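You operate a simulated robot arm through the tools that you are given. There is no shell and no other tool. Be economical: measure what you need, move in short steps, check, and stop when the job is done.

You run a simulated two-armed robot. Do the job below in one go: nothing can be reset, and whatever is moved stays where it is left.

JOB
Take the stopper from the top of the grey trolley and leave it on top of the charger there. Then take the blue square cap and leave it on the lower shelf of the tool stand. Then take the blue sleeve and put it on the back of the parts table. Then shut the grille flap of the leading scooter. Then open the glove box lid of the following scooter. Do these in the order given.

It is judged by the outcome, as a careful person would: the job done as asked, and still so three seconds after it is handed in. It fails if anything else is knocked over, pushed out of place, dropped, spilled or broken. A push-on lid holds only when it is set on centred and level and pressed home; a screw cap is set on level and turned clockwise until tight.

ROBOT AND FRAMES
Two 7-joint arms with four-finger grippers on one trunk, on a base that drives. Base frame: it is fixed to the floor where the robot stands at the start and does not move with it; the origin is under the middle of the robot, x ahead of it, y to its left, z up. Units: cm, rad, N and s.
The left shoulder is at the start at [4, 18.1, 115.4], the right one opposite. With the tool pointing down near the work surface each hand reaches from about 30 to 84 cm from the robot's upright axis, wherever it stands, measured 20 degrees to its own side. Places, roughly: back of the parts table (32x20 cm) [-122, 736, 90]; blue sleeve (4x4x4 cm) [-100, 840, 90]; blue square cap (6x6x4 cm) [-230, 0, 80]; charger [75, -25, 100]; glove box lid of the following scooter [60, 330, 110]; grille flap of the leading scooter [70, 570, 110]; lower shelf of the tool stand (88x20 cm) [-104, 380, 16]; stopper (3x3x4 cm) [50, -10, 90]. Payload 3.67 kg a hand.
The tool frame of a hand sits at the grasp point between the pads (the TCP): z along the fingers, y along the line on which they close. The tips reach 2.8 cm beyond it. Largest opening 11.2 cm; the body of the gripper starts 7.3 cm behind the TCP.
Orientation is that of the tool frame in the base frame, as a unit quaternion [x, y, z, w]. With the fingers straight down and closing along the base's y, the tool's x points along the base's -x, its y along +y and its z along -z.

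CONTROLS
- The arms move only by the tool drive_tool. It takes "left_commands", "right_commands" or both (then of equal length, played together; a hand with none holds still); each is one flat list of numbers, 7 for each row, row after row: the shift along the base's x, y, z in cm, then the turn, a rotation vector about the base's x, y, z in degrees, then the closure in counts, from 0 (fully open) to 255 (shut). In form: [dx, dy, dz, rx, ry, rz, claw, dx, dy, dz, rx, ry, rz, claw, ...]. A call has 1 to 12 rows; each row shifts and turns the commanded pose from where the row before left it. A row lasts 0.2 s, in which the tool goes at most 5 cm and 0.15 rad; a call with a longer step from one row to the next is refused whole, and so is a gripper value outside its range. Where a pose cannot be reached the arm comes as near as it can. A force on the tool above 40 N (or 10 N above the force at the start of the call, whichever is more), or a blocked arm, ends the call early, and 0.2 s more pass. The fingers move at their own pace and stop on an object; they squeeze with about 35 N. The grip force told is the motor's: it shows also when the fingers shut on nothing. Time passes only in rows, and 0.2 s behind the last, so rows that do not move let the fingers close. It gives the time, the measured TCP pose, the force on the tool (base axes), the opening and the grip force at its end, in the units of the frame above (readings bear some noise), with the torque about the TCP (base axes, N m) and any sound that the robot's microphone picked up.
- Cameras (640 x 400 px; columns grow to the right, rows downward): "scene" is now at [10.56, -2.35, 139.17]; the picture's right is [-0.26, -0.97, 0.00], its down [-0.49, 0.13, -0.86] and it looks along [0.83, -0.22, -0.51] (base axes); focal length 285 px, centre (320, 200). "left" rides on the left gripper at [6, 1.8, -10.4] in its tool frame; the picture's right is [-0.29, 0.96, 0.00], its down [-0.80, -0.24, -0.55] and it looks along [-0.53, -0.16, 0.83] (tool axes); focal length 234 px, centre (320, 200). "right" rides on the right gripper at [6, -1.8, -10.4] in its tool frame; the picture's right is [0.29, 0.96, 0.00], its down [-0.80, 0.24, -0.55] and it looks along [-0.53, 0.16, 0.83] (tool axes); focal length 234 px, centre (320, 200). There is no depth. A picture from a camera that has moved, and an enlarged one, comes with that camera's place and axes in the base frame and with its lens.
- grab_frame(camera): a new picture of that camera. No time passes.
- lift_body(by): slides the trunk up (or, below 0, down) by that many cm; the arms and the scene camera ride with it, the base frame stays. It gives what a move gives, with no picture.
- roll_base(legs): drives the robot by 1 to 6 legs, each [ahead, left, turn to the left] in cm, cm and rad, along the robot's own axes; the way and the turn of a leg run together, so that a leg with both is an arc; at most 150 cm and 3.142 rad a leg. The arms and the cameras ride along, it lands a little off, and it stops where it bumps. It gives what a move gives.
- aim_head(pan, tilt): turns the head with the scene camera to pan (to the left, within 1.501 rad either way) and tilt (down, from -0.506 to 1.204), counted from straight ahead of the robot. It gives what a move gives.
- zoom(camera, box): a new picture of the part [left, top, right, bottom] of that camera's present view, enlarged. No time passes.
- hand_in(): hands the job in; it is judged then, once.

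Work in short steps. Places have to be worked out from the pictures, the camera data and where the tool is seen: move nearer, look again, correct. Check each grasp and each placing, and mend what went wrong. You have 165 turns and 118 pictures in all, those below and enlarged ones among them. Open the grippers and draw the arms clear of the work before you hand the job in, unless the task says otherwise; then end with one line.

The tools are called after ">>>" as name(argument=value, ...) on one line, values as JSON. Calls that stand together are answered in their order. drive_tool: Moves the arms, as the interface text tells. Its arguments: {"type":"object","properties":{"left_commands":{"type":"array","items":{"type":"number"}},"right_commands":{"type":"array","items":{"type":"number"}}},"required":[]} The other tools are called the same way: lift_body (by) slides the trunk up or down; roll_base (legs) drives the base; aim_head (pan, tilt) turns the head that bears the scene camera; grab_frame (camera) takes a picture; zoom (camera, box) takes an enlarged picture of a part of a camera's view; hand_in () hands the job in.

At the start:

```text
t: 0.0
left_tcp_pos: [50.79, 0.92, 115.63]
left_tcp_rot: [0.001, 1.0, 0.0, 0.0]
left_force: [0.0, -0.3, 0.2]
left_torque: [0.02, -0.03, 0.02]
left_gripper_width: 11.2
left_grip_force: 0.1
right_tcp_pos: [44.65, -37.74, 115.55]
right_tcp_rot: [0.0, 1.0, 0.0, 0.0]
right_force: [0.6, -0.2, -0.5]
right_torque: [-0.04, 0.0, -0.02]
right_gripper_width: 11.18
right_grip_force: 0.1
trunk travel left (down, up): [-27.5, 23.9]
robot x, y, heading: [0.16, -0.29, -0.001]
head pan, tilt: [-0.264, 0.529]
```

scene: 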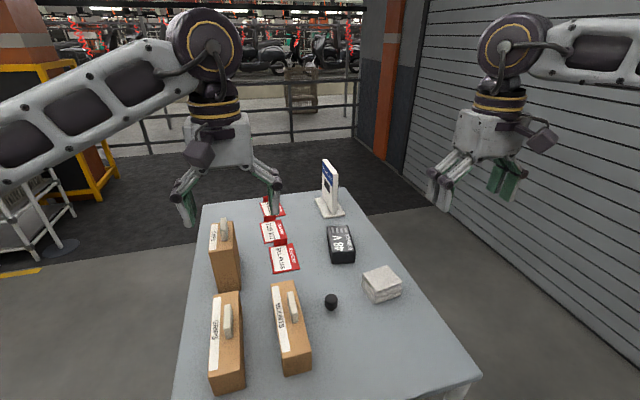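
right: 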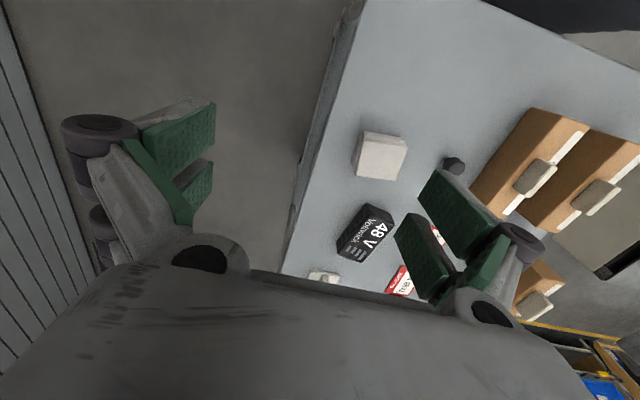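
left: 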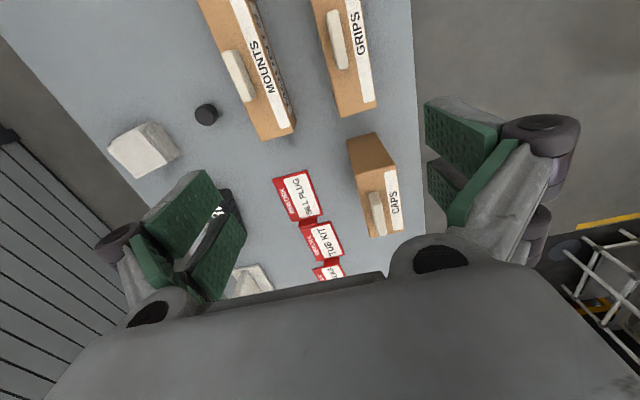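

The stopper (dark knob) triangulates to about (48,-14.7,92) and the charger to about (63,-22). I enlarge both before moving.

>>> zoom(camera="scene", box=[260, 200, 420, 320])

>>> zoom(camera="right", box=[300, 100, 500, 300])

```text
3.33 times, centred on (340, 260) of scene
camera zoom: at [10.56, -2.35, 139.17], right [-0.26, -0.97, 0.0], down [-0.49, 0.13, -0.86], along [0.83, -0.22, -0.51], focal length 949 px, centre (253, 0)
```

zoom: 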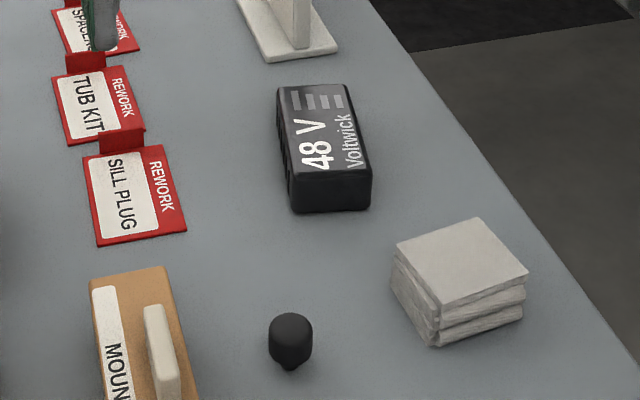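

```text
2.00 times, centred on (400, 200) of right
camera zoom: at [38.75, -39.69, 126.0], right [-0.29, 0.96, 0.0], down [0.8, 0.24, 0.55], along [0.53, 0.16, -0.83], focal length 468 px, centre (160, 200)
```

zoom: 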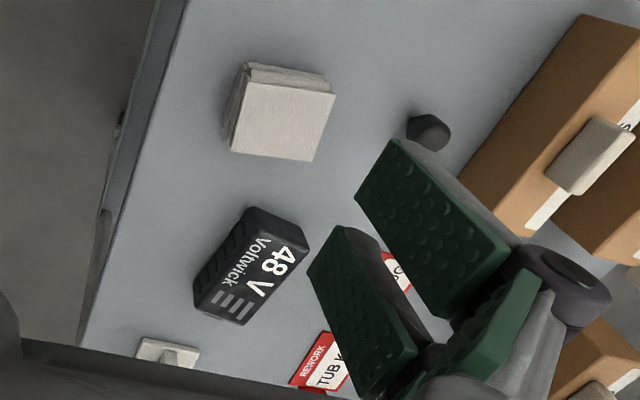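

I swing the right hand over near the stopper, turning it 90° so it closes along x (slim beside the MOUNTS box), and move the left arm aside.

>>> drive_tool(right_commands=[0.3, 1.9, -0.6, 0, 0, 8.2, 0, 0.3, 1.9, -0.6, 0, 0, 8.2, 0, 0.3, 1.9, -0.6, 0, 0, 8.2, 30, 0.3, 1.9, -0.6, 0, 0, 8.2, 60, 0.3, 1.9, -0.6, 0, 0, 8.2, 100, 0.3, 1.9, -0.6, 0, 0, 8.2, 110, 0.3, 1.9, -0.6, 0, 0, 8.2, 110, 0.3, 1.9, -0.6, 0, 0, 8.2, 110, 0.3, 1.9, -0.6, 0, 0, 8.2, 110, 0.3, 1.9, -0.6, 0, 0, 8.2, 110, 0.3, 1.9, -0.6, 0, 0, 8, 110, 0, 0, 0, 0, 0, 0, 110], left_commands=[-0.5, 2, 0, 0, 0, 0, 0, -0.5, 2, 0, 0, 0, 0, 0, -0.5, 2, 0, 0, 0, 0, 0, -0.5, 2, 0, 0, 0, 0, 0, -0.5, 2, 0, 0, 0, 0, 0, -0.5, 2, 0, 0, 0, 0, 0, -0.5, 2, 0, 0, 0, 0, 0, -0.5, 2, 0, 0, 0, 0, 0, -0.5, 2, 0, 0, 0, 0, 0, -0.5, 2, 0, 0, 0, 0, 0, -0.5, 2, 0, 0, 0, 0, 0, 0, 0, 0, 0, 0, 0, 0])

>>> grab_frame(camera="right")

>>> grab_frame(camera="scene")

```text
t: 2.6
left_tcp_pos: [45.23, 22.84, 115.71]
left_tcp_rot: [0.0, 1.0, 0.001, 0.0]
left_force: [-0.5, -0.6, -0.2]
left_torque: [0.0, -0.02, -0.01]
left_gripper_width: 11.2
left_grip_force: 0.0
right_tcp_pos: [30.6, -2.51, 109.25]
right_tcp_rot: [-0.703, 0.711, -0.002, 0.001]
right_force: [0.4, -0.6, -0.1]
right_torque: [0.02, -0.03, 0.0]
right_gripper_width: 6.38
right_grip_force: 0.1
right hand out of reach, approached as far as the arm can: row 6, 7, 8, 9, 10, 11
trunk travel left (down, up): [-27.5, 23.9]
robot x, y, heading: [0.44, 0.09, 0.001]
head pan, tilt: [-0.264, 0.529]
```

```text
112 pictures are left
camera right: at [32.44, -8.65, 119.69], right [-0.96, -0.28, -0.01], down [-0.23, 0.8, 0.55], along [-0.15, 0.53, -0.83], focal length 234 px, centre (320, 200)
```

right: 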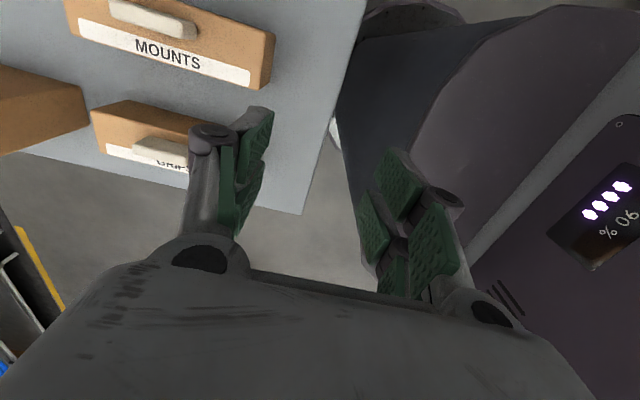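

```text
111 pictures are left
camera scene: at [10.58, -2.48, 139.17], right [-0.26, -0.97, 0.0], down [-0.49, 0.13, -0.86], along [0.83, -0.22, -0.51], focal length 285 px, centre (320, 200)
```

scene: 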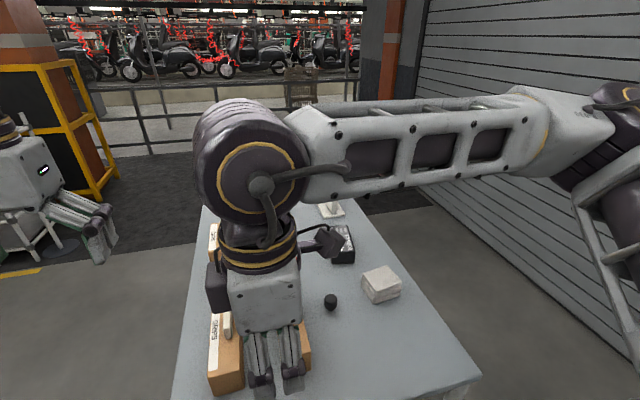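

The +90° turn is near the arm's limit and the hand drifted over the boxes. I raise it and turn back, to look again from a reachable pose.

>>> drive_tool(right_commands=[0, 0, 1.5, 0, 0, -8.2, 110, 0, 0, 1.5, 0, 0, -8.2, 110, 0, 0, 1, 0, 0, -8.2, 110, 0, 0, 0, 0, 0, -8.2, 110, 0, 0, 0, 0, 0, -8.2, 110, 0, 0, 0, 0, 0, -8.2, 110, 0, 0, 0, 0, 0, -8.2, 110, 0, 0, 0, 0, 0, -8.2, 110, 0, 0, 0, 0, 0, -8.2, 110, 0, 0, 0, 0, 0, -8.2, 110, 0, 0, 0, 0, 0, -8.2, 110, 0, 0, 0, 0, 0, 0, 110])

>>> grab_frame(camera="right")

```text
t: 5.2
left_tcp_pos: [45.34, 22.94, 115.6]
left_tcp_rot: [0.0, 1.0, -0.001, 0.0]
left_force: [-0.6, -0.9, 0.4]
left_torque: [-0.04, 0.02, 0.01]
left_gripper_width: 11.2
left_grip_force: 0.2
right_tcp_pos: [30.73, -2.45, 113.28]
right_tcp_rot: [0.002, 1.0, 0.0, 0.0]
right_force: [0.0, 0.5, -0.7]
right_torque: [0.0, 0.0, -0.01]
right_gripper_width: 6.37
right_grip_force: 0.1
trunk travel left (down, up): [-27.5, 23.9]
robot x, y, heading: [0.2, -0.02, 0.008]
head pan, tilt: [-0.264, 0.529]
```

```text
110 pictures are left
camera right: at [24.79, -4.32, 123.74], right [-0.28, 0.96, 0.0], down [0.8, 0.24, 0.55], along [0.53, 0.16, -0.83], focal length 234 px, centre (320, 200)
```

right: 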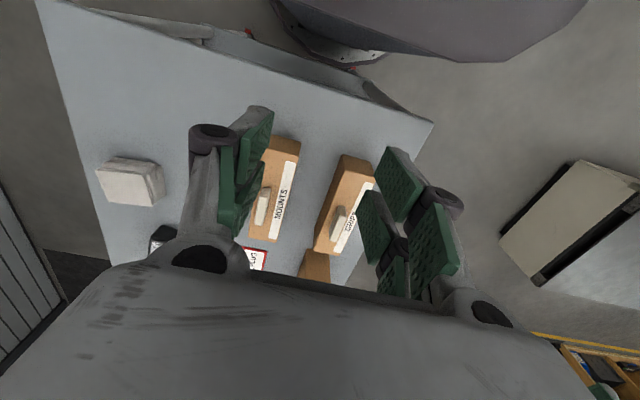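

Commands restart from the measured pose. Moving to above the stopper at height 110, with no turn.

>>> drive_tool(right_commands=[1.5, -3, 0, 0, 0, 0, 110, 1.5, -3, 0, 0, 0, 0, 110, 3, -3, 0, 0, 0, 0, 110, 3, -2, 0, 0, 0, 0, 110, 3, -1, 0, 0, 0, 0, 110, 3, 0, -1.5, 0, 0, 0, 110, 2, 0, -1.5, 0, 0, 0, 110, 0, 0, 0, 0, 0, 0, 110])

>>> grab_frame(camera="right")

>>> grab_frame(camera="left")

```text
t: 7.0
left_tcp_pos: [45.18, 22.94, 115.72]
left_tcp_rot: [0.0, 1.0, 0.0, 0.0]
left_force: [0.0, 0.2, -0.8]
left_torque: [0.01, -0.04, -0.02]
left_gripper_width: 11.21
left_grip_force: 0.2
right_tcp_pos: [47.83, -14.44, 110.25]
right_tcp_rot: [0.002, 1.0, 0.0, 0.0]
right_force: [-1.1, 0.7, -0.3]
right_torque: [0.02, -0.01, 0.0]
right_gripper_width: 6.36
right_grip_force: 0.0
trunk travel left (down, up): [-27.5, 23.9]
robot x, y, heading: [-0.02, -0.34, -0.001]
head pan, tilt: [-0.264, 0.529]
```

```text
109 pictures are left
camera right: at [41.87, -16.42, 120.68], right [-0.28, 0.96, 0.0], down [0.8, 0.24, 0.55], along [0.53, 0.16, -0.83], focal length 234 px, centre (320, 200)
```

right: 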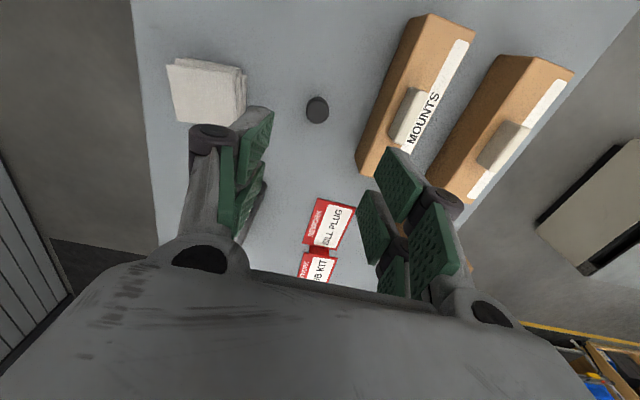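

```text
108 pictures are left
camera left: at [39.05, 24.71, 126.08], right [0.29, 0.96, 0.0], down [0.8, -0.24, 0.55], along [0.53, -0.16, -0.83], focal length 234 px, centre (320, 200)
```

left: 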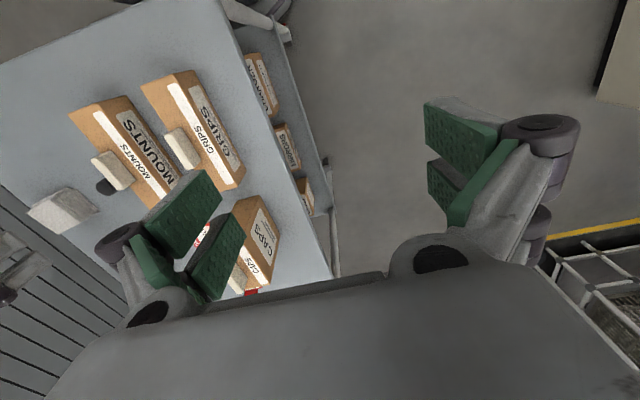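

The stopper re-measures at (48.0,-14.9), and the MOUNTS box is only about 6 cm high, so the hand clears it. Lowering onto the stopper.

>>> drive_tool(right_commands=[0.1, -0.3, -3, 0, 0, 0, 110, 0.1, -0.2, -3, 0, 0, 0, 110, 0, 0, -3, 0, 0, 0, 110, 0, 0, -3, 0, 0, 0, 110, 0, 0, -2.5, 0, 0, 0, 110, 0, 0, 0, 0, 0, 0, 110])

>>> grab_frame(camera="right")

>>> zoom(camera="scene", box=[240, 220, 420, 340])

```text
t: 8.4
left_tcp_pos: [45.23, 22.85, 115.68]
left_tcp_rot: [-0.001, 1.0, 0.0, 0.0]
left_force: [0.3, 0.3, 0.3]
left_torque: [0.01, -0.06, -0.02]
left_gripper_width: 11.21
left_grip_force: 0.2
right_tcp_pos: [48.02, -15.01, 95.86]
right_tcp_rot: [0.002, 1.0, 0.0, 0.0]
right_force: [-0.7, -0.4, 0.0]
right_torque: [-0.01, -0.03, 0.0]
right_gripper_width: 6.39
right_grip_force: 0.0
trunk travel left (down, up): [-27.5, 23.9]
robot x, y, heading: [0.04, -0.14, 0.0]
head pan, tilt: [-0.264, 0.529]
```

```text
107 pictures are left
camera right: at [42.1, -16.91, 106.36], right [-0.28, 0.96, 0.0], down [0.8, 0.24, 0.55], along [0.53, 0.16, -0.83], focal length 234 px, centre (320, 200)
```

right: 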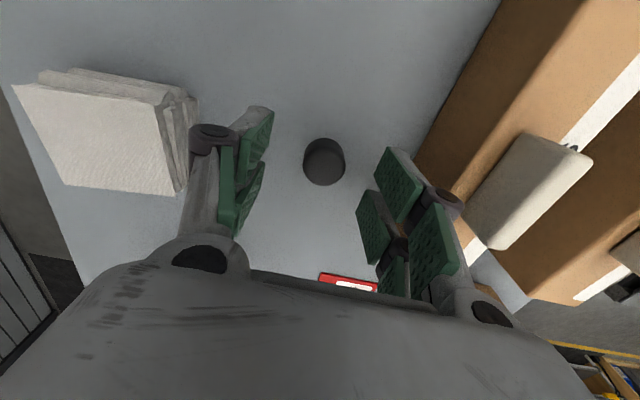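

```text
3.33 times, centred on (330, 280) of scene
camera zoom: at [10.53, -2.31, 139.18], right [-0.26, -0.97, 0.0], down [-0.49, 0.13, -0.86], along [0.83, -0.22, -0.51], focal length 949 px, centre (287, -67)
```

zoom: 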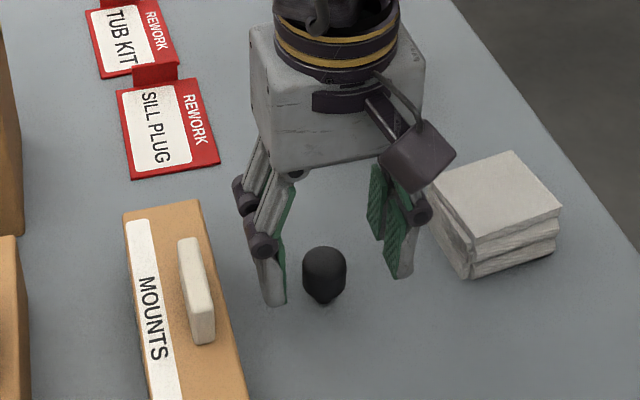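

Stopper centre is about (47.4,-15.1) with TCP at (48.0,-15.0). I correct x by half a cm, lower and close.

>>> drive_tool(right_commands=[-0.5, 0, -1, 0, 0, 0, 110, 0, 0, -1, 0, 0, 0, 110, 0, 0, 0, 0, 0, 0, 255, 0, 0, 0, 0, 0, 0, 255, 0, 0, 0, 0, 0, 0, 255, 0, 0, 1, 0, 0, 0, 255, 0, 0, 2, 0, 0, 0, 255, 0, 0, 3, 0, 0, 0, 255])

>>> grab_frame(camera="right")

>>> zoom(camera="scene", box=[240, 200, 420, 320])

```text
t: 10.2
left_tcp_pos: [45.13, 22.96, 115.84]
left_tcp_rot: [0.0, 1.0, 0.0, 0.0]
left_force: [-0.3, 0.9, -0.9]
left_torque: [-0.01, 0.02, -0.02]
left_gripper_width: 11.19
left_grip_force: 0.1
right_tcp_pos: [47.26, -14.99, 99.76]
right_tcp_rot: [0.002, 1.0, 0.0, 0.0]
right_force: [-0.1, -0.2, 0.5]
right_torque: [0.0, -0.03, 0.06]
right_gripper_width: 2.3
right_grip_force: 34.9
trunk travel left (down, up): [-27.5, 23.9]
robot x, y, heading: [-0.05, 0.13, -0.002]
head pan, tilt: [-0.264, 0.529]
```

```text
105 pictures are left
camera right: at [41.39, -16.87, 110.2], right [-0.28, 0.96, 0.0], down [0.8, 0.24, 0.55], along [0.53, 0.16, -0.83], focal length 234 px, centre (320, 200)
```

right: 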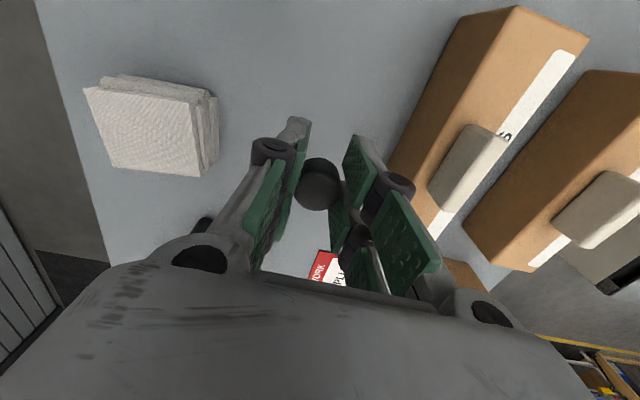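

```text
3.33 times, centred on (330, 260) of scene
camera zoom: at [10.49, -2.32, 139.18], right [-0.26, -0.97, 0.0], down [-0.49, 0.13, -0.86], along [0.83, -0.22, -0.5], focal length 949 px, centre (287, 0)
```

zoom: 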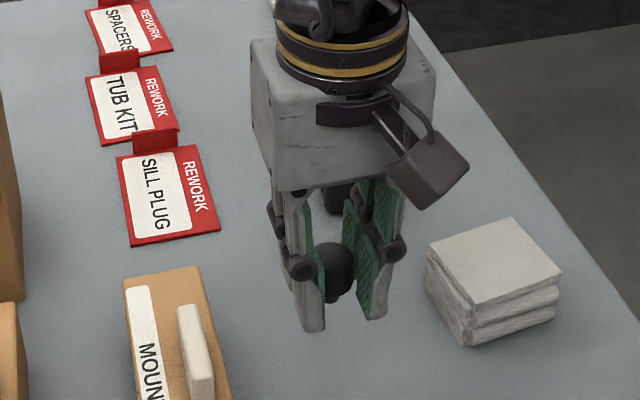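

Stopper is held (2.3 cm across). The charger top is about z 93.3, centred near (65.3,-22.4). I carry the stopper above it.

>>> drive_tool(right_commands=[0, 0, 3, 0, 0, 0, 255, 1, 0, 2, 0, 0, 0, 255, 3, -1.5, 0, 0, 0, 0, 255, 3, -1.5, 0, 0, 0, 0, 255, 3, -1.5, 0, 0, 0, 0, 255, 3, -1.5, 0, 0, 0, 0, 255, 3, -1.4, 0, 0, 0, 0, 255, 2, 0, -1, 0, 0, 0, 255, 0, 0, 0, 0, 0, 0, 255])

>>> grab_frame(camera="right")

>>> zoom(camera="scene", box=[260, 180, 440, 300])

```text
t: 12.2
left_tcp_pos: [45.21, 22.92, 115.7]
left_tcp_rot: [0.0, 1.0, 0.001, 0.0]
left_force: [-0.2, 0.3, 0.1]
left_torque: [0.01, -0.04, -0.03]
left_gripper_width: 11.2
left_grip_force: 0.0
right_tcp_pos: [65.39, -22.44, 103.73]
right_tcp_rot: [0.002, 1.0, 0.0, 0.001]
right_force: [0.2, 0.1, 0.4]
right_torque: [0.04, 0.0, -0.02]
right_gripper_width: 2.28
right_grip_force: 35.0
trunk travel left (down, up): [-27.5, 23.9]
robot x, y, heading: [0.14, -0.3, -0.002]
head pan, tilt: [-0.264, 0.529]
```

```text
103 pictures are left
camera right: at [59.49, -24.37, 114.22], right [-0.28, 0.96, 0.0], down [0.8, 0.24, 0.55], along [0.53, 0.16, -0.83], focal length 234 px, centre (320, 200)
```

right: 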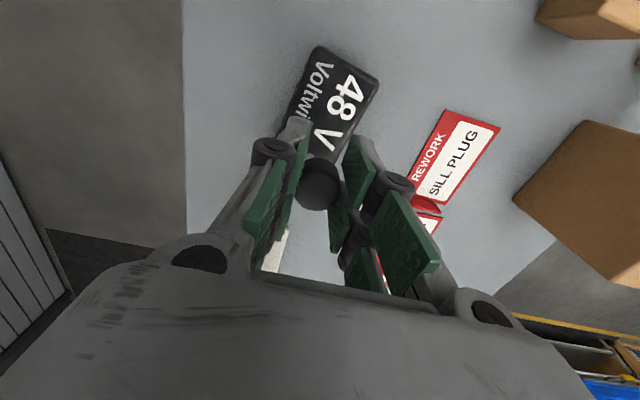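

```text
3.33 times, centred on (350, 240) of scene
camera zoom: at [10.49, -2.33, 139.18], right [-0.26, -0.97, 0.0], down [-0.49, 0.13, -0.86], along [0.83, -0.22, -0.5], focal length 949 px, centre (220, 67)
```

zoom: 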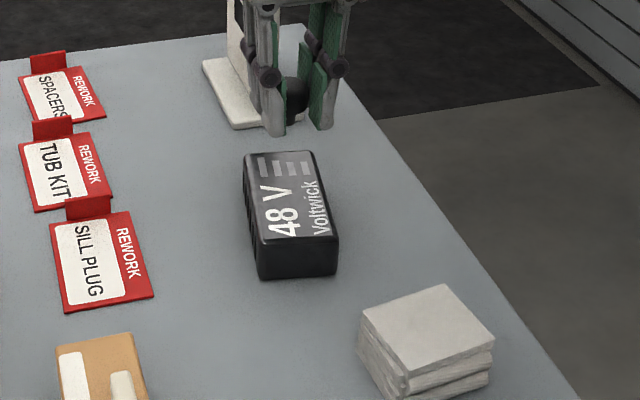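

Aligned over the charger's middle. Lowering slowly until it touches.

>>> drive_tool(right_commands=[0, 0, -2.5, 0, 0, 0, 255, 0, 0, -2, 0, 0, 0, 255, 0, 0, -1, 0, 0, 0, 255, 0, 0, -0.4, 0, 0, 0, 255, 0, 0, 0, 0, 0, 0, 255])

>>> zoom(camera="scene", box=[280, 180, 400, 280])

```text
t: 13.4
left_tcp_pos: [45.2, 22.9, 115.69]
left_tcp_rot: [0.0, 1.0, -0.001, 0.0]
left_force: [0.3, -0.1, -0.1]
left_torque: [-0.02, 0.01, 0.04]
left_gripper_width: 11.18
left_grip_force: 0.0
right_tcp_pos: [65.46, -22.3, 97.94]
right_tcp_rot: [0.001, 1.0, 0.0, 0.001]
right_force: [0.1, 0.9, 0.7]
right_torque: [0.0, 0.01, 0.0]
right_gripper_width: 2.27
right_grip_force: 35.1
trunk travel left (down, up): [-27.5, 23.9]
robot x, y, heading: [0.13, 0.08, 0.002]
head pan, tilt: [-0.264, 0.529]
```

```text
4.00 times, centred on (340, 230) of scene
camera zoom: at [10.57, -2.33, 139.18], right [-0.26, -0.97, 0.0], down [-0.49, 0.13, -0.86], along [0.83, -0.22, -0.51], focal length 1139 px, centre (240, 80)
```

zoom: 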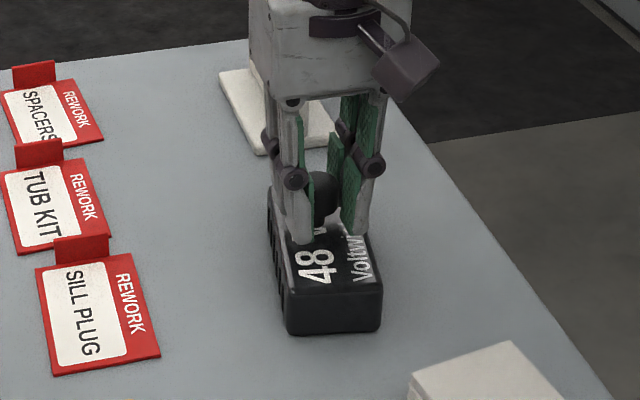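

Still about a cm above the charger; I ease down in small steps to feel contact.

>>> drive_tool(right_commands=[0, 0, -0.3, 0, 0, 0, 255, 0, 0, -0.3, 0, 0, 0, 255, 0, 0, -0.2, 0, 0, 0, 255, 0, 0, 0, 0, 0, 0, 255])

>>> zoom(camera="scene", box=[310, 200, 370, 250])

```text
t: 14.4
left_tcp_pos: [45.1, 23.01, 115.64]
left_tcp_rot: [0.0, 1.0, 0.0, 0.001]
left_force: [-0.3, -1.3, 0.5]
left_torque: [-0.01, -0.02, 0.0]
left_gripper_width: 11.2
left_grip_force: 0.0
right_tcp_pos: [65.43, -22.36, 97.5]
right_tcp_rot: [0.001, 1.0, 0.001, 0.003]
right_force: [4.5, -2.1, 32.2]
right_torque: [-0.11, -0.35, -0.05]
right_gripper_width: 2.26
right_grip_force: 34.6
trunk travel left (down, up): [-27.5, 23.9]
robot x, y, heading: [-0.1, -0.06, -0.001]
head pan, tilt: [-0.264, 0.529]
```

```text
8.00 times, centred on (340, 225) of scene
camera zoom: at [10.3, -2.25, 139.22], right [-0.26, -0.97, 0.0], down [-0.49, 0.13, -0.86], along [0.83, -0.23, -0.5], focal length 2278 px, centre (160, 0)
```

zoom: 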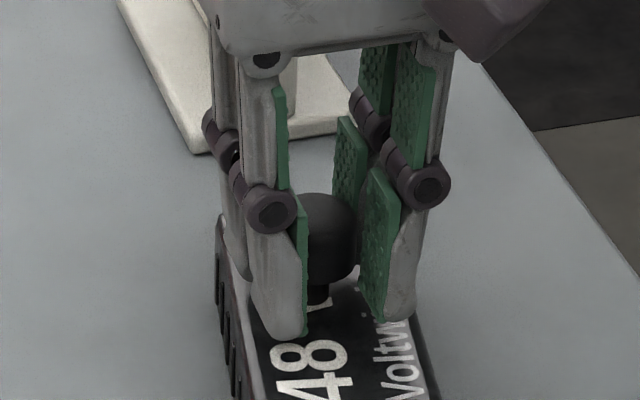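

Contact made (32 N). I ease back a little, open, and rise straight up.

>>> drive_tool(right_commands=[0, 0, 0.15, 0, 0, 0, 255, 0, 0, 0, 0, 0, 0, 255, 0, 0, 0, 0, 0, 0, 150, 0, 0, 0, 0, 0, 0, 110, 0, 0, 0, 0, 0, 0, 110, 0, 0, 2, 0, 0, 0, 110, 0, 0, 4, 0, 0, 0, 110, 0, 0, 4, 0, 0, 0, 110, 0, 0, 4, 0, 0, 0, 110])

>>> zoom(camera="scene", box=[280, 180, 400, 280])

```text
t: 16.4
left_tcp_pos: [45.27, 22.95, 115.83]
left_tcp_rot: [0.0, 1.0, 0.0, 0.001]
left_force: [-0.8, 0.1, -0.3]
left_torque: [-0.02, -0.03, -0.02]
left_gripper_width: 11.21
left_grip_force: 0.0
right_tcp_pos: [65.34, -22.26, 111.24]
right_tcp_rot: [0.002, 1.0, 0.001, 0.0]
right_force: [-0.8, -0.3, 0.2]
right_torque: [0.01, 0.02, 0.01]
right_gripper_width: 6.37
right_grip_force: 0.0
trunk travel left (down, up): [-27.5, 23.9]
robot x, y, heading: [-0.11, -0.35, -0.001]
head pan, tilt: [-0.264, 0.529]
```

```text
4.00 times, centred on (340, 230) of scene
camera zoom: at [10.52, -2.31, 139.18], right [-0.26, -0.97, 0.0], down [-0.49, 0.13, -0.86], along [0.83, -0.22, -0.5], focal length 1139 px, centre (240, 80)
```

zoom: 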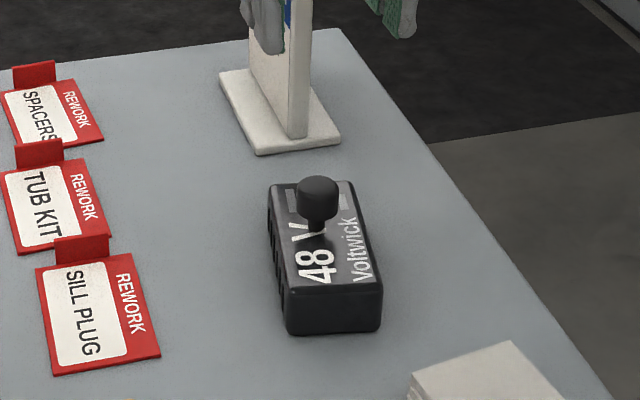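

The stopper stands on the charger. Next I draw both arms in, and look left and right before driving to the cap behind me.

>>> drive_tool(right_commands=[-4, 0, 1, 0, 0, 0, 60, -4, 0, 1, 0, 0, 0, 0, -4, 0, 1, 0, 0, 0, 0, -4, 0, 1, 0, 0, 0, 0, -4, 0, 0, 0, 0, 0, 0, -4, 0, 0, 0, 0, 0, 0, -4, 0, 0, 0, 0, 0, 0, -3, 0, 0, 0, 0, 0, 0], left_commands=[-2, 0, 0, 0, 0, 0, 0, -2, 0, 0, 0, 0, 0, 0, -2, 0, 0, 0, 0, 0, 0, -2, 0, 0, 0, 0, 0, 0, -2, 0, 0, 0, 0, 0, 0, -1, 0, 0, 0, 0, 0, 0, 0, 0, 0, 0, 0, 0, 0, 0, 0, 0, 0, 0, 0, 0])

>>> aim_head(pan=1.5, tilt=0.4)

>>> grab_frame(camera="scene")

>>> aim_head(pan=-1.5, tilt=0.4)

>>> grab_frame(camera="scene")

```text
t: 18.2
left_tcp_pos: [34.03, 22.84, 115.66]
left_tcp_rot: [0.0, 1.0, -0.001, 0.0]
left_force: [0.1, -0.1, 0.1]
left_torque: [0.01, -0.01, 0.01]
left_gripper_width: 11.2
left_grip_force: 0.1
right_tcp_pos: [34.06, -22.43, 115.34]
right_tcp_rot: [0.001, 1.0, 0.0, 0.0]
right_force: [0.3, 0.4, 0.9]
right_torque: [0.03, -0.03, -0.01]
right_gripper_width: 11.2
right_grip_force: 0.0
trunk travel left (down, up): [-27.5, 23.9]
robot x, y, heading: [0.08, 0.21, 0.003]
head pan, tilt: [-0.264, 0.529]
```

```text
t: 20.0
left_tcp_pos: [34.21, 22.91, 115.67]
left_tcp_rot: [0.0, 1.0, 0.0, 0.0]
left_force: [0.3, -0.5, -0.4]
left_torque: [0.0, 0.0, 0.02]
left_gripper_width: 11.22
left_grip_force: 0.0
right_tcp_pos: [34.3, -22.3, 115.32]
right_tcp_rot: [0.002, 1.0, 0.0, 0.001]
right_force: [-0.2, -0.5, -0.8]
right_torque: [0.02, -0.02, -0.04]
right_gripper_width: 11.21
right_grip_force: 0.1
trunk travel left (down, up): [-27.5, 23.9]
robot x, y, heading: [-0.08, 0.17, -0.001]
head pan, tilt: [1.499, 0.4]
```

```text
98 pictures are left
camera scene: at [2.51, 9.25, 140.36], right [1.0, -0.07, 0.0], down [-0.03, -0.39, -0.92], along [0.07, 0.92, -0.39], focal length 285 px, centre (320, 200)
```

scene: 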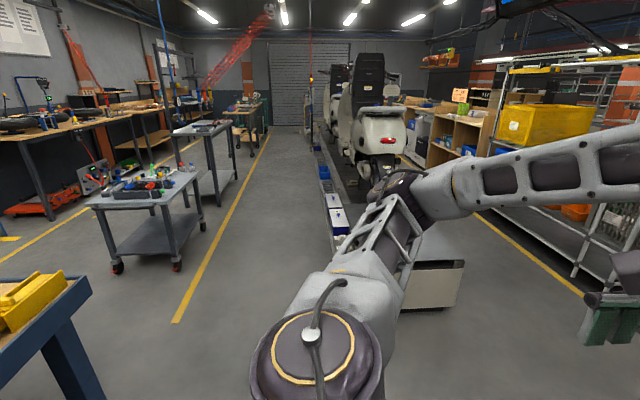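

```text
t: 22.6
left_tcp_pos: [34.19, 22.92, 115.73]
left_tcp_rot: [0.0, 1.0, 0.0, 0.0]
left_force: [0.1, -0.3, -0.1]
left_torque: [-0.01, -0.02, -0.01]
left_gripper_width: 11.21
left_grip_force: 0.1
right_tcp_pos: [34.17, -22.41, 115.23]
right_tcp_rot: [0.002, 1.0, 0.0, 0.0]
right_force: [0.9, 0.3, -0.3]
right_torque: [-0.03, -0.02, -0.03]
right_gripper_width: 11.17
right_grip_force: 0.0
trunk travel left (down, up): [-27.5, 23.9]
robot x, y, heading: [0.08, 0.03, 0.002]
head pan, tilt: [-1.499, 0.4]
```

```text
97 pictures are left
camera scene: at [2.5, -9.23, 140.37], right [-1.0, -0.07, 0.0], down [-0.03, 0.39, -0.92], along [0.07, -0.92, -0.39], focal length 285 px, centre (320, 200)
```

scene: 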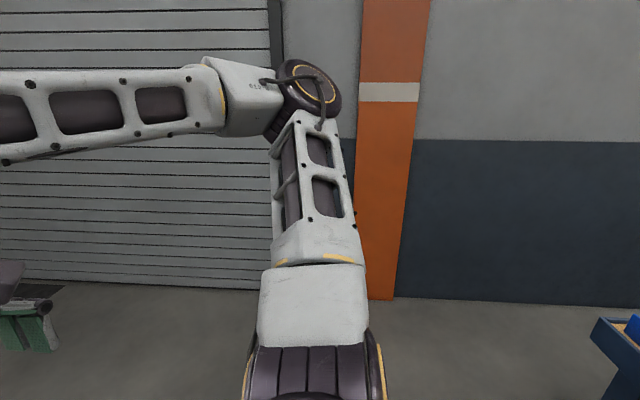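

A blue-legged bench seems to lie behind me. I back up slightly, turn a quarter left, and look toward it.

>>> roll_base(legs=[[-10, 0, 0], [0, 0, 1.2]])

>>> aim_head(pan=1.4, tilt=0.45)

>>> grab_frame(camera="scene")

```text
t: 27.1
left_tcp_pos: [-19.47, 40.03, 115.67]
left_tcp_rot: [-0.571, 0.821, 0.0, 0.0]
left_force: [0.1, -0.1, -0.5]
left_torque: [-0.03, 0.04, -0.01]
left_gripper_width: 11.2
left_grip_force: 0.0
right_tcp_pos: [22.74, 24.21, 115.14]
right_tcp_rot: [-0.569, 0.822, 0.001, 0.0]
right_force: [0.4, -0.7, -0.3]
right_torque: [0.0, -0.02, 0.02]
right_gripper_width: 11.2
right_grip_force: 0.1
trunk travel left (down, up): [-27.5, 23.9]
robot x, y, heading: [-10.17, -0.03, 1.216]
head pan, tilt: [-1.499, 0.4]
```

```text
t: 29.6
left_tcp_pos: [-19.61, 39.97, 115.6]
left_tcp_rot: [-0.571, 0.821, 0.0, 0.0]
left_force: [0.4, 0.6, -0.8]
left_torque: [0.03, -0.01, 0.01]
left_gripper_width: 11.23
left_grip_force: 0.1
right_tcp_pos: [22.89, 24.35, 115.21]
right_tcp_rot: [-0.57, 0.821, 0.0, 0.0]
right_force: [-1.0, 0.4, -0.1]
right_torque: [-0.01, -0.01, 0.01]
right_gripper_width: 11.23
right_grip_force: 0.1
trunk travel left (down, up): [-27.5, 23.9]
robot x, y, heading: [-10.11, 0.22, 1.215]
head pan, tilt: [1.4, 0.45]
```

```text
96 pictures are left
camera scene: at [-17.49, 6.54, 139.9], right [0.5, 0.86, 0.0], down [0.38, -0.22, -0.9], along [-0.78, 0.45, -0.44], focal length 285 px, centre (320, 200)
```

scene: 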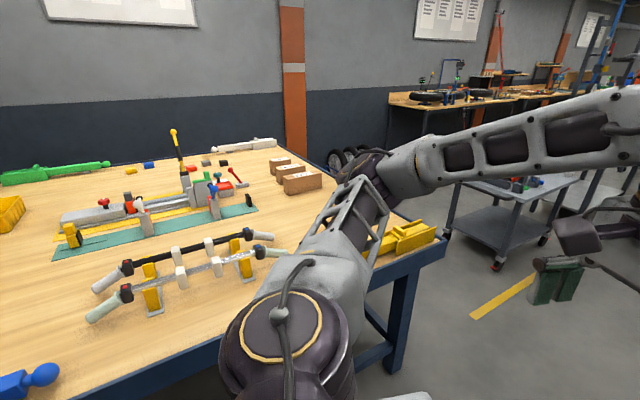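

The blue cap shows near (-217,-1,82), on the far side of the big bench (x about -65 to -235, y up to 90). It must be reached from behind the bench, so I drive to the bench's end first.

>>> roll_base(legs=[[0, 0, 0.355], [145, 0, 0], [0, 0, 1.3]])

>>> aim_head(pan=0.35, tilt=0.4)

>>> grab_frame(camera="scene")

```text
t: 41.7
left_tcp_pos: [-48.44, 133.64, 115.58]
left_tcp_rot: [0.989, -0.148, -0.001, 0.0]
left_force: [-0.2, -0.3, 0.8]
left_torque: [0.01, 0.0, -0.01]
left_gripper_width: 11.23
left_grip_force: 0.2
right_tcp_pos: [-35.15, 176.98, 115.18]
right_tcp_rot: [0.989, -0.15, 0.0, 0.0]
right_force: [-0.4, -0.5, -0.3]
right_torque: [-0.01, 0.01, -0.01]
right_gripper_width: 11.18
right_grip_force: 0.0
trunk travel left (down, up): [-27.5, 23.9]
robot x, y, heading: [-8.83, 145.54, 2.845]
head pan, tilt: [1.4, 0.45]
```

```text
t: 43.0
left_tcp_pos: [-48.43, 133.66, 115.63]
left_tcp_rot: [0.989, -0.148, 0.0, 0.0]
left_force: [-0.1, 0.3, -0.1]
left_torque: [-0.01, 0.01, 0.0]
left_gripper_width: 11.21
left_grip_force: 0.0
right_tcp_pos: [-35.16, 176.94, 115.16]
right_tcp_rot: [0.989, -0.149, 0.0, 0.0]
right_force: [0.0, -0.1, 0.6]
right_torque: [0.01, 0.02, -0.01]
right_gripper_width: 11.2
right_grip_force: 0.0
trunk travel left (down, up): [-27.5, 23.9]
robot x, y, heading: [-8.96, 145.61, 2.844]
head pan, tilt: [0.351, 0.4]
```

```text
95 pictures are left
camera scene: at [-20.36, 145.68, 140.36], right [-0.06, 1.0, 0.0], down [0.39, 0.02, -0.92], along [-0.92, -0.05, -0.39], focal length 285 px, centre (320, 200)
```

scene: 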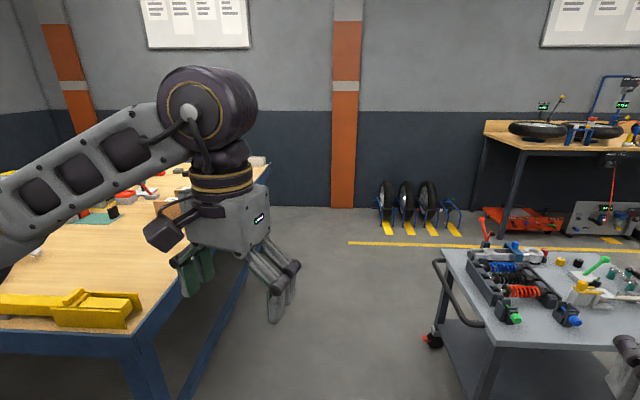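

Wall is at x ≈ -331, so there is about 95 cm behind the bench. I turn to face +x here in the open, then back up along y≈138 to x≈-275 and look.

>>> roll_base(legs=[[0, 0, -2.845], [0, -8, 0], [-140, 0, 0], [-126, 0, 0]])

>>> aim_head(pan=-1.0, tilt=0.6)

>>> grab_frame(camera="scene")

```text
t: 64.3
left_tcp_pos: [-241.82, 140.39, 115.67]
left_tcp_rot: [-0.04, 0.999, 0.0, 0.0]
left_force: [-0.5, 0.3, -0.2]
left_torque: [0.02, -0.03, 0.02]
left_gripper_width: 11.2
left_grip_force: 0.1
right_tcp_pos: [-238.16, 95.29, 115.37]
right_tcp_rot: [-0.037, 0.999, 0.0, 0.0]
right_force: [-0.9, 0.3, 0.3]
right_torque: [-0.01, -0.01, -0.02]
right_gripper_width: 11.22
right_grip_force: 0.1
trunk travel left (down, up): [-27.5, 23.9]
robot x, y, heading: [-274.3, 115.12, 0.075]
head pan, tilt: [0.351, 0.4]
```

```text
t: 65.8
left_tcp_pos: [-241.79, 140.36, 115.6]
left_tcp_rot: [-0.039, 0.999, 0.0, 0.0]
left_force: [-0.1, 0.0, 0.3]
left_torque: [0.01, 0.01, 0.0]
left_gripper_width: 11.22
left_grip_force: 0.1
right_tcp_pos: [-238.17, 95.32, 115.24]
right_tcp_rot: [-0.037, 0.999, 0.0, 0.0]
right_force: [0.6, 0.5, -0.5]
right_torque: [0.01, 0.02, 0.02]
right_gripper_width: 11.21
right_grip_force: 0.1
trunk travel left (down, up): [-27.5, 23.9]
robot x, y, heading: [-273.75, 114.79, 0.079]
head pan, tilt: [-1.0, 0.6]
```

```text
94 pictures are left
camera scene: at [-266.91, 108.04, 138.54], right [-0.8, -0.61, 0.0], down [-0.34, 0.45, -0.83], along [0.5, -0.66, -0.56], focal length 285 px, centre (320, 200)
```

scene: 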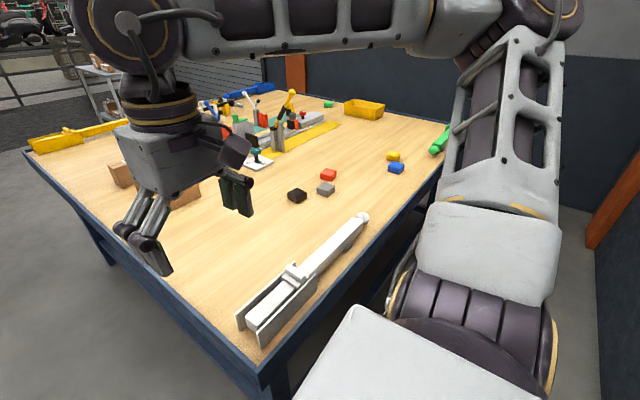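

The cap reads at about (-228,2,82), near the bench edge (x≈-242). I square up, back a little and strafe right so the right hand is in front of it.

>>> roll_base(legs=[[0, 0, -0.077], [-8, 0, 0], [0, -93, 0]])

>>> aim_head(pan=-0.4, tilt=0.75)

>>> grab_frame(camera="scene")

>>> grab_frame(camera="right")

```text
t: 72.0
left_tcp_pos: [-247.88, 44.3, 115.66]
left_tcp_rot: [-0.003, 1.0, 0.0, -0.001]
left_force: [-0.1, -0.2, -0.1]
left_torque: [0.01, 0.04, -0.05]
left_gripper_width: 11.19
left_grip_force: 0.0
right_tcp_pos: [-247.5, -0.98, 115.25]
right_tcp_rot: [-0.001, 1.0, 0.0, 0.0]
right_force: [-0.7, -0.4, 0.7]
right_torque: [0.03, -0.01, 0.0]
right_gripper_width: 11.22
right_grip_force: 0.0
trunk travel left (down, up): [-27.5, 23.9]
robot x, y, heading: [-281.87, 21.52, 0.005]
head pan, tilt: [-1.0, 0.6]
```

```text
t: 73.0
left_tcp_pos: [-247.84, 44.24, 115.63]
left_tcp_rot: [-0.003, 1.0, 0.0, 0.0]
left_force: [-0.3, -0.6, 0.3]
left_torque: [-0.02, -0.04, -0.01]
left_gripper_width: 11.18
left_grip_force: 0.1
right_tcp_pos: [-247.61, -0.94, 115.15]
right_tcp_rot: [0.0, 1.0, -0.001, 0.001]
right_force: [0.2, -0.1, -0.3]
right_torque: [0.0, 0.01, 0.0]
right_gripper_width: 11.19
right_grip_force: 0.1
trunk travel left (down, up): [-27.5, 23.9]
robot x, y, heading: [-281.73, 20.93, 0.008]
head pan, tilt: [-0.4, 0.75]
```

```text
93 pictures are left
camera scene: at [-272.42, 18.12, 137.26], right [-0.38, -0.92, 0.0], down [-0.63, 0.26, -0.73], along [0.68, -0.28, -0.68], focal length 285 px, centre (320, 200)
```

scene: 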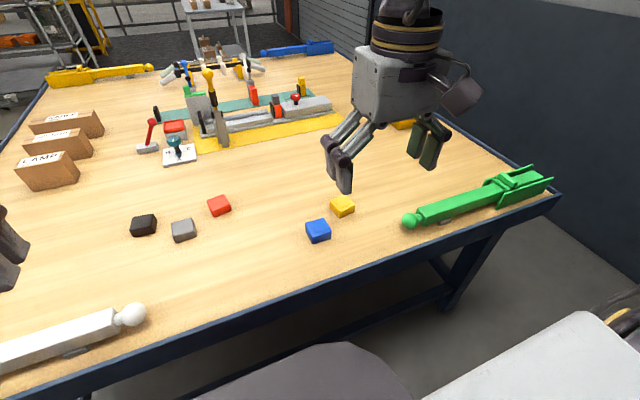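

```text
92 pictures are left
camera right: at [-253.44, -2.86, 125.7], right [-0.29, 0.96, 0.0], down [0.8, 0.24, 0.55], along [0.53, 0.16, -0.83], focal length 234 px, centre (320, 200)
```

right: 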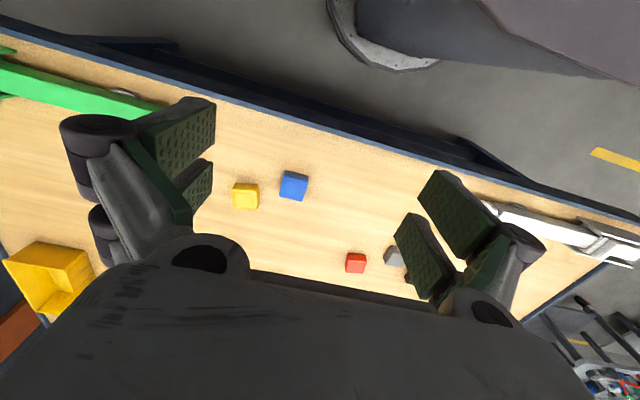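

Cap at about (-227.6,-0.4), yellow cap clear of it. Before choosing how to grip it I look toward the tool stand's lower shelf.

>>> aim_head(pan=1.13, tilt=0.2)

>>> grab_frame(camera="scene")

```text
t: 74.6
left_tcp_pos: [-247.83, 44.28, 115.56]
left_tcp_rot: [-0.003, 1.0, 0.0, 0.0]
left_force: [-0.1, 0.1, 0.2]
left_torque: [0.0, -0.02, 0.03]
left_gripper_width: 11.22
left_grip_force: 0.0
right_tcp_pos: [-247.62, -0.93, 115.17]
right_tcp_rot: [-0.001, 1.0, 0.0, 0.0]
right_force: [-0.3, 0.6, -0.1]
right_torque: [0.0, -0.03, -0.01]
right_gripper_width: 11.21
right_grip_force: 0.1
trunk travel left (down, up): [-27.5, 23.9]
robot x, y, heading: [-281.83, 21.37, 0.004]
head pan, tilt: [1.129, 0.201]
```

```text
91 pictures are left
camera scene: at [-276.13, 29.75, 142.22], right [0.91, -0.42, 0.0], down [-0.08, -0.18, -0.98], along [0.41, 0.89, -0.2], focal length 285 px, centre (320, 200)
```

scene: 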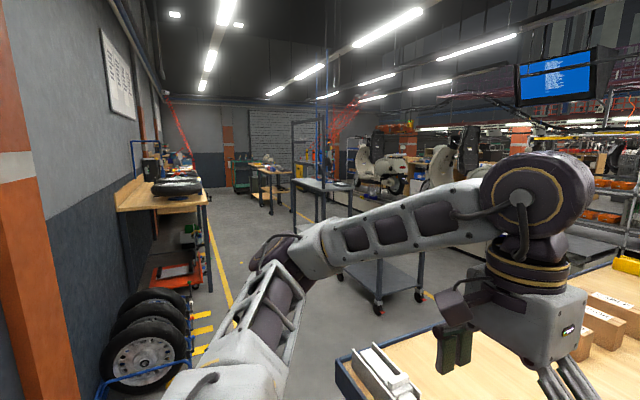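

The tool stand should be near column 325; zooming there.

>>> zoom(camera="scene", box=[270, 120, 390, 240])

```text
3.33 times, centred on (330, 180) of scene
camera zoom: at [-276.13, 29.75, 142.22], right [0.91, -0.42, 0.0], down [-0.08, -0.18, -0.98], along [0.41, 0.89, -0.2], focal length 949 px, centre (287, 267)
```

zoom: 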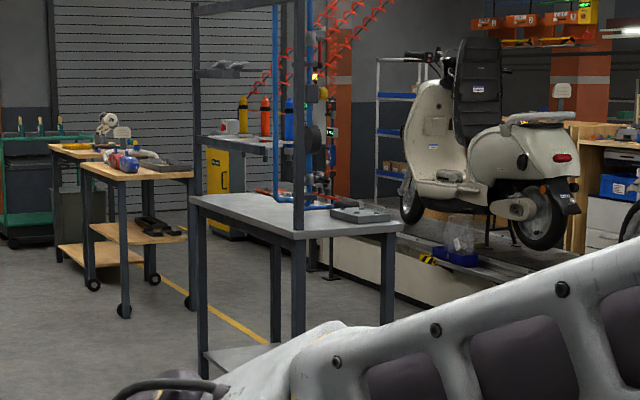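

The tool stand has an open table with a shelf low down, so I'll grip the cap with the hand tilted 40° forward, a pose that also suits reaching under. Moving to a pre-grasp point with that tilt.

>>> drive_tool(right_commands=[1.7, 0.1, -3, 0, -8, 0, 30, 1.7, 0.1, -3, 0, -8, 0, 61, 1.7, 0.1, -3, 0, -8, 0, 61, 1.7, 0.1, -3, 0, -8, 0, 61, 1.7, 0.1, -3, 0, -8, 0, 61, 1.7, 0, -3, 0, 0, 0, 61, 0, 0, 0, 0, 0, 0, 61])

>>> aim_head(pan=-0.4, tilt=0.75)

>>> grab_frame(camera="right")

>>> zoom(camera="scene", box=[230, 150, 410, 290])

```text
t: 76.2
left_tcp_pos: [-247.91, 44.29, 115.74]
left_tcp_rot: [-0.003, 1.0, 0.0, 0.0]
left_force: [-0.6, 0.0, 0.3]
left_torque: [0.0, -0.04, -0.01]
left_gripper_width: 11.21
left_grip_force: 0.1
right_tcp_pos: [-232.68, 0.32, 98.45]
right_tcp_rot: [0.0, 0.94, 0.0, 0.342]
right_force: [-0.7, 0.7, 0.4]
right_torque: [-0.02, 0.02, -0.01]
right_gripper_width: 8.5
right_grip_force: 0.0
right hand out of reach, approached as far as the arm can: row 3, 4, 5
trunk travel left (down, up): [-27.5, 23.9]
robot x, y, heading: [-281.65, 21.22, 0.002]
head pan, tilt: [1.129, 0.201]
```

```text
t: 77.8
left_tcp_pos: [-247.84, 44.36, 115.54]
left_tcp_rot: [-0.002, 1.0, 0.0, -0.001]
left_force: [-0.7, 0.7, 0.2]
left_torque: [-0.03, -0.01, -0.01]
left_gripper_width: 11.19
left_grip_force: 0.1
right_tcp_pos: [-232.5, 0.33, 98.58]
right_tcp_rot: [-0.002, 0.94, 0.0, 0.342]
right_force: [0.2, 0.1, -0.8]
right_torque: [0.03, 0.02, 0.01]
right_gripper_width: 8.53
right_grip_force: 0.0
trunk travel left (down, up): [-27.5, 23.9]
robot x, y, heading: [-281.94, 21.42, 0.01]
head pan, tilt: [-0.4, 0.75]
```

```text
89 pictures are left
camera right: at [-243.68, -1.67, 102.75], right [-0.22, 0.96, -0.19], down [0.25, 0.24, 0.94], along [0.94, 0.16, -0.3], focal length 234 px, centre (320, 200)
```

right: 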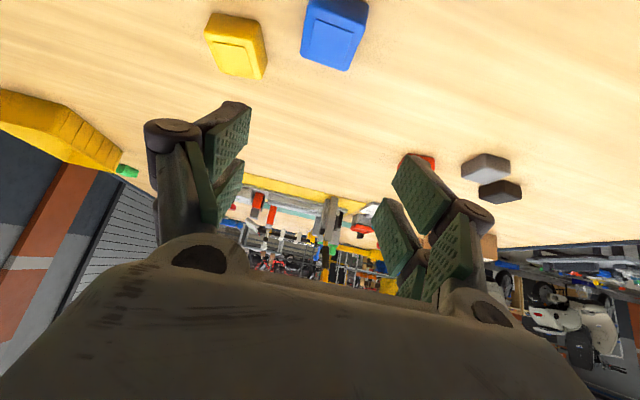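

```text
2.86 times, centred on (320, 220) of scene
camera zoom: at [-272.42, 18.13, 137.26], right [-0.38, -0.92, 0.0], down [-0.63, 0.26, -0.73], along [0.68, -0.28, -0.68], focal length 814 px, centre (320, 143)
```

zoom: 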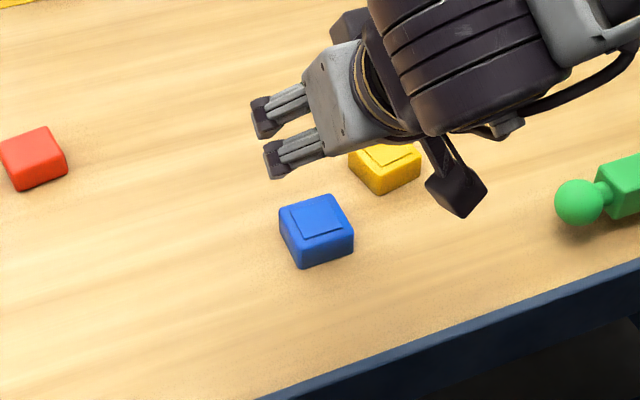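

The scene view puts the cap at (-227.8,0,84 top); the wrist view roughly agrees. I go down to just above it and look again.

>>> drive_tool(right_commands=[0.5, -0.1, -3, 0, 0, 0, 61, 0.5, -0.1, -3, 0, 0, 0, 61, 0.3, -0.1, -2.5, 0, 0, 0, 61, 0, 0, 0, 0, 0, 0, 61])

>>> grab_frame(camera="right")

>>> zoom(camera="scene", box=[230, 150, 410, 290])

```text
t: 78.8
left_tcp_pos: [-247.87, 44.34, 115.6]
left_tcp_rot: [-0.002, 1.0, 0.001, 0.0]
left_force: [0.7, 0.2, 0.4]
left_torque: [-0.03, -0.03, -0.03]
left_gripper_width: 11.24
left_grip_force: 0.1
right_tcp_pos: [-231.23, -0.02, 90.01]
right_tcp_rot: [-0.002, 0.94, 0.0, 0.342]
right_force: [-0.1, 0.1, -0.2]
right_torque: [-0.03, -0.01, 0.01]
right_gripper_width: 8.51
right_grip_force: 0.1
trunk travel left (down, up): [-27.5, 23.9]
robot x, y, heading: [-281.59, 21.4, 0.005]
head pan, tilt: [-0.4, 0.75]
```

```text
87 pictures are left
camera right: at [-242.36, -2.07, 94.13], right [-0.22, 0.96, -0.19], down [0.25, 0.24, 0.94], along [0.94, 0.16, -0.3], focal length 234 px, centre (320, 200)
```

right: 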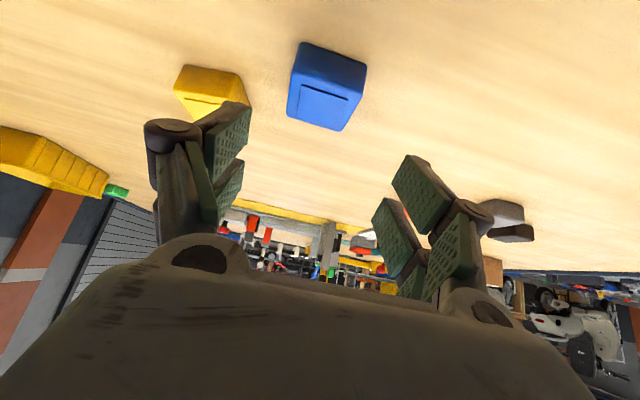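

```text
2.86 times, centred on (320, 220) of scene
camera zoom: at [-272.46, 18.14, 137.26], right [-0.38, -0.92, 0.0], down [-0.63, 0.26, -0.73], along [0.68, -0.28, -0.68], focal length 814 px, centre (320, 143)
```

zoom: 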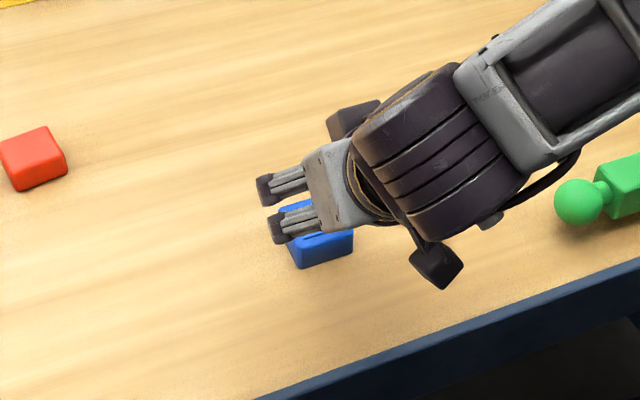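

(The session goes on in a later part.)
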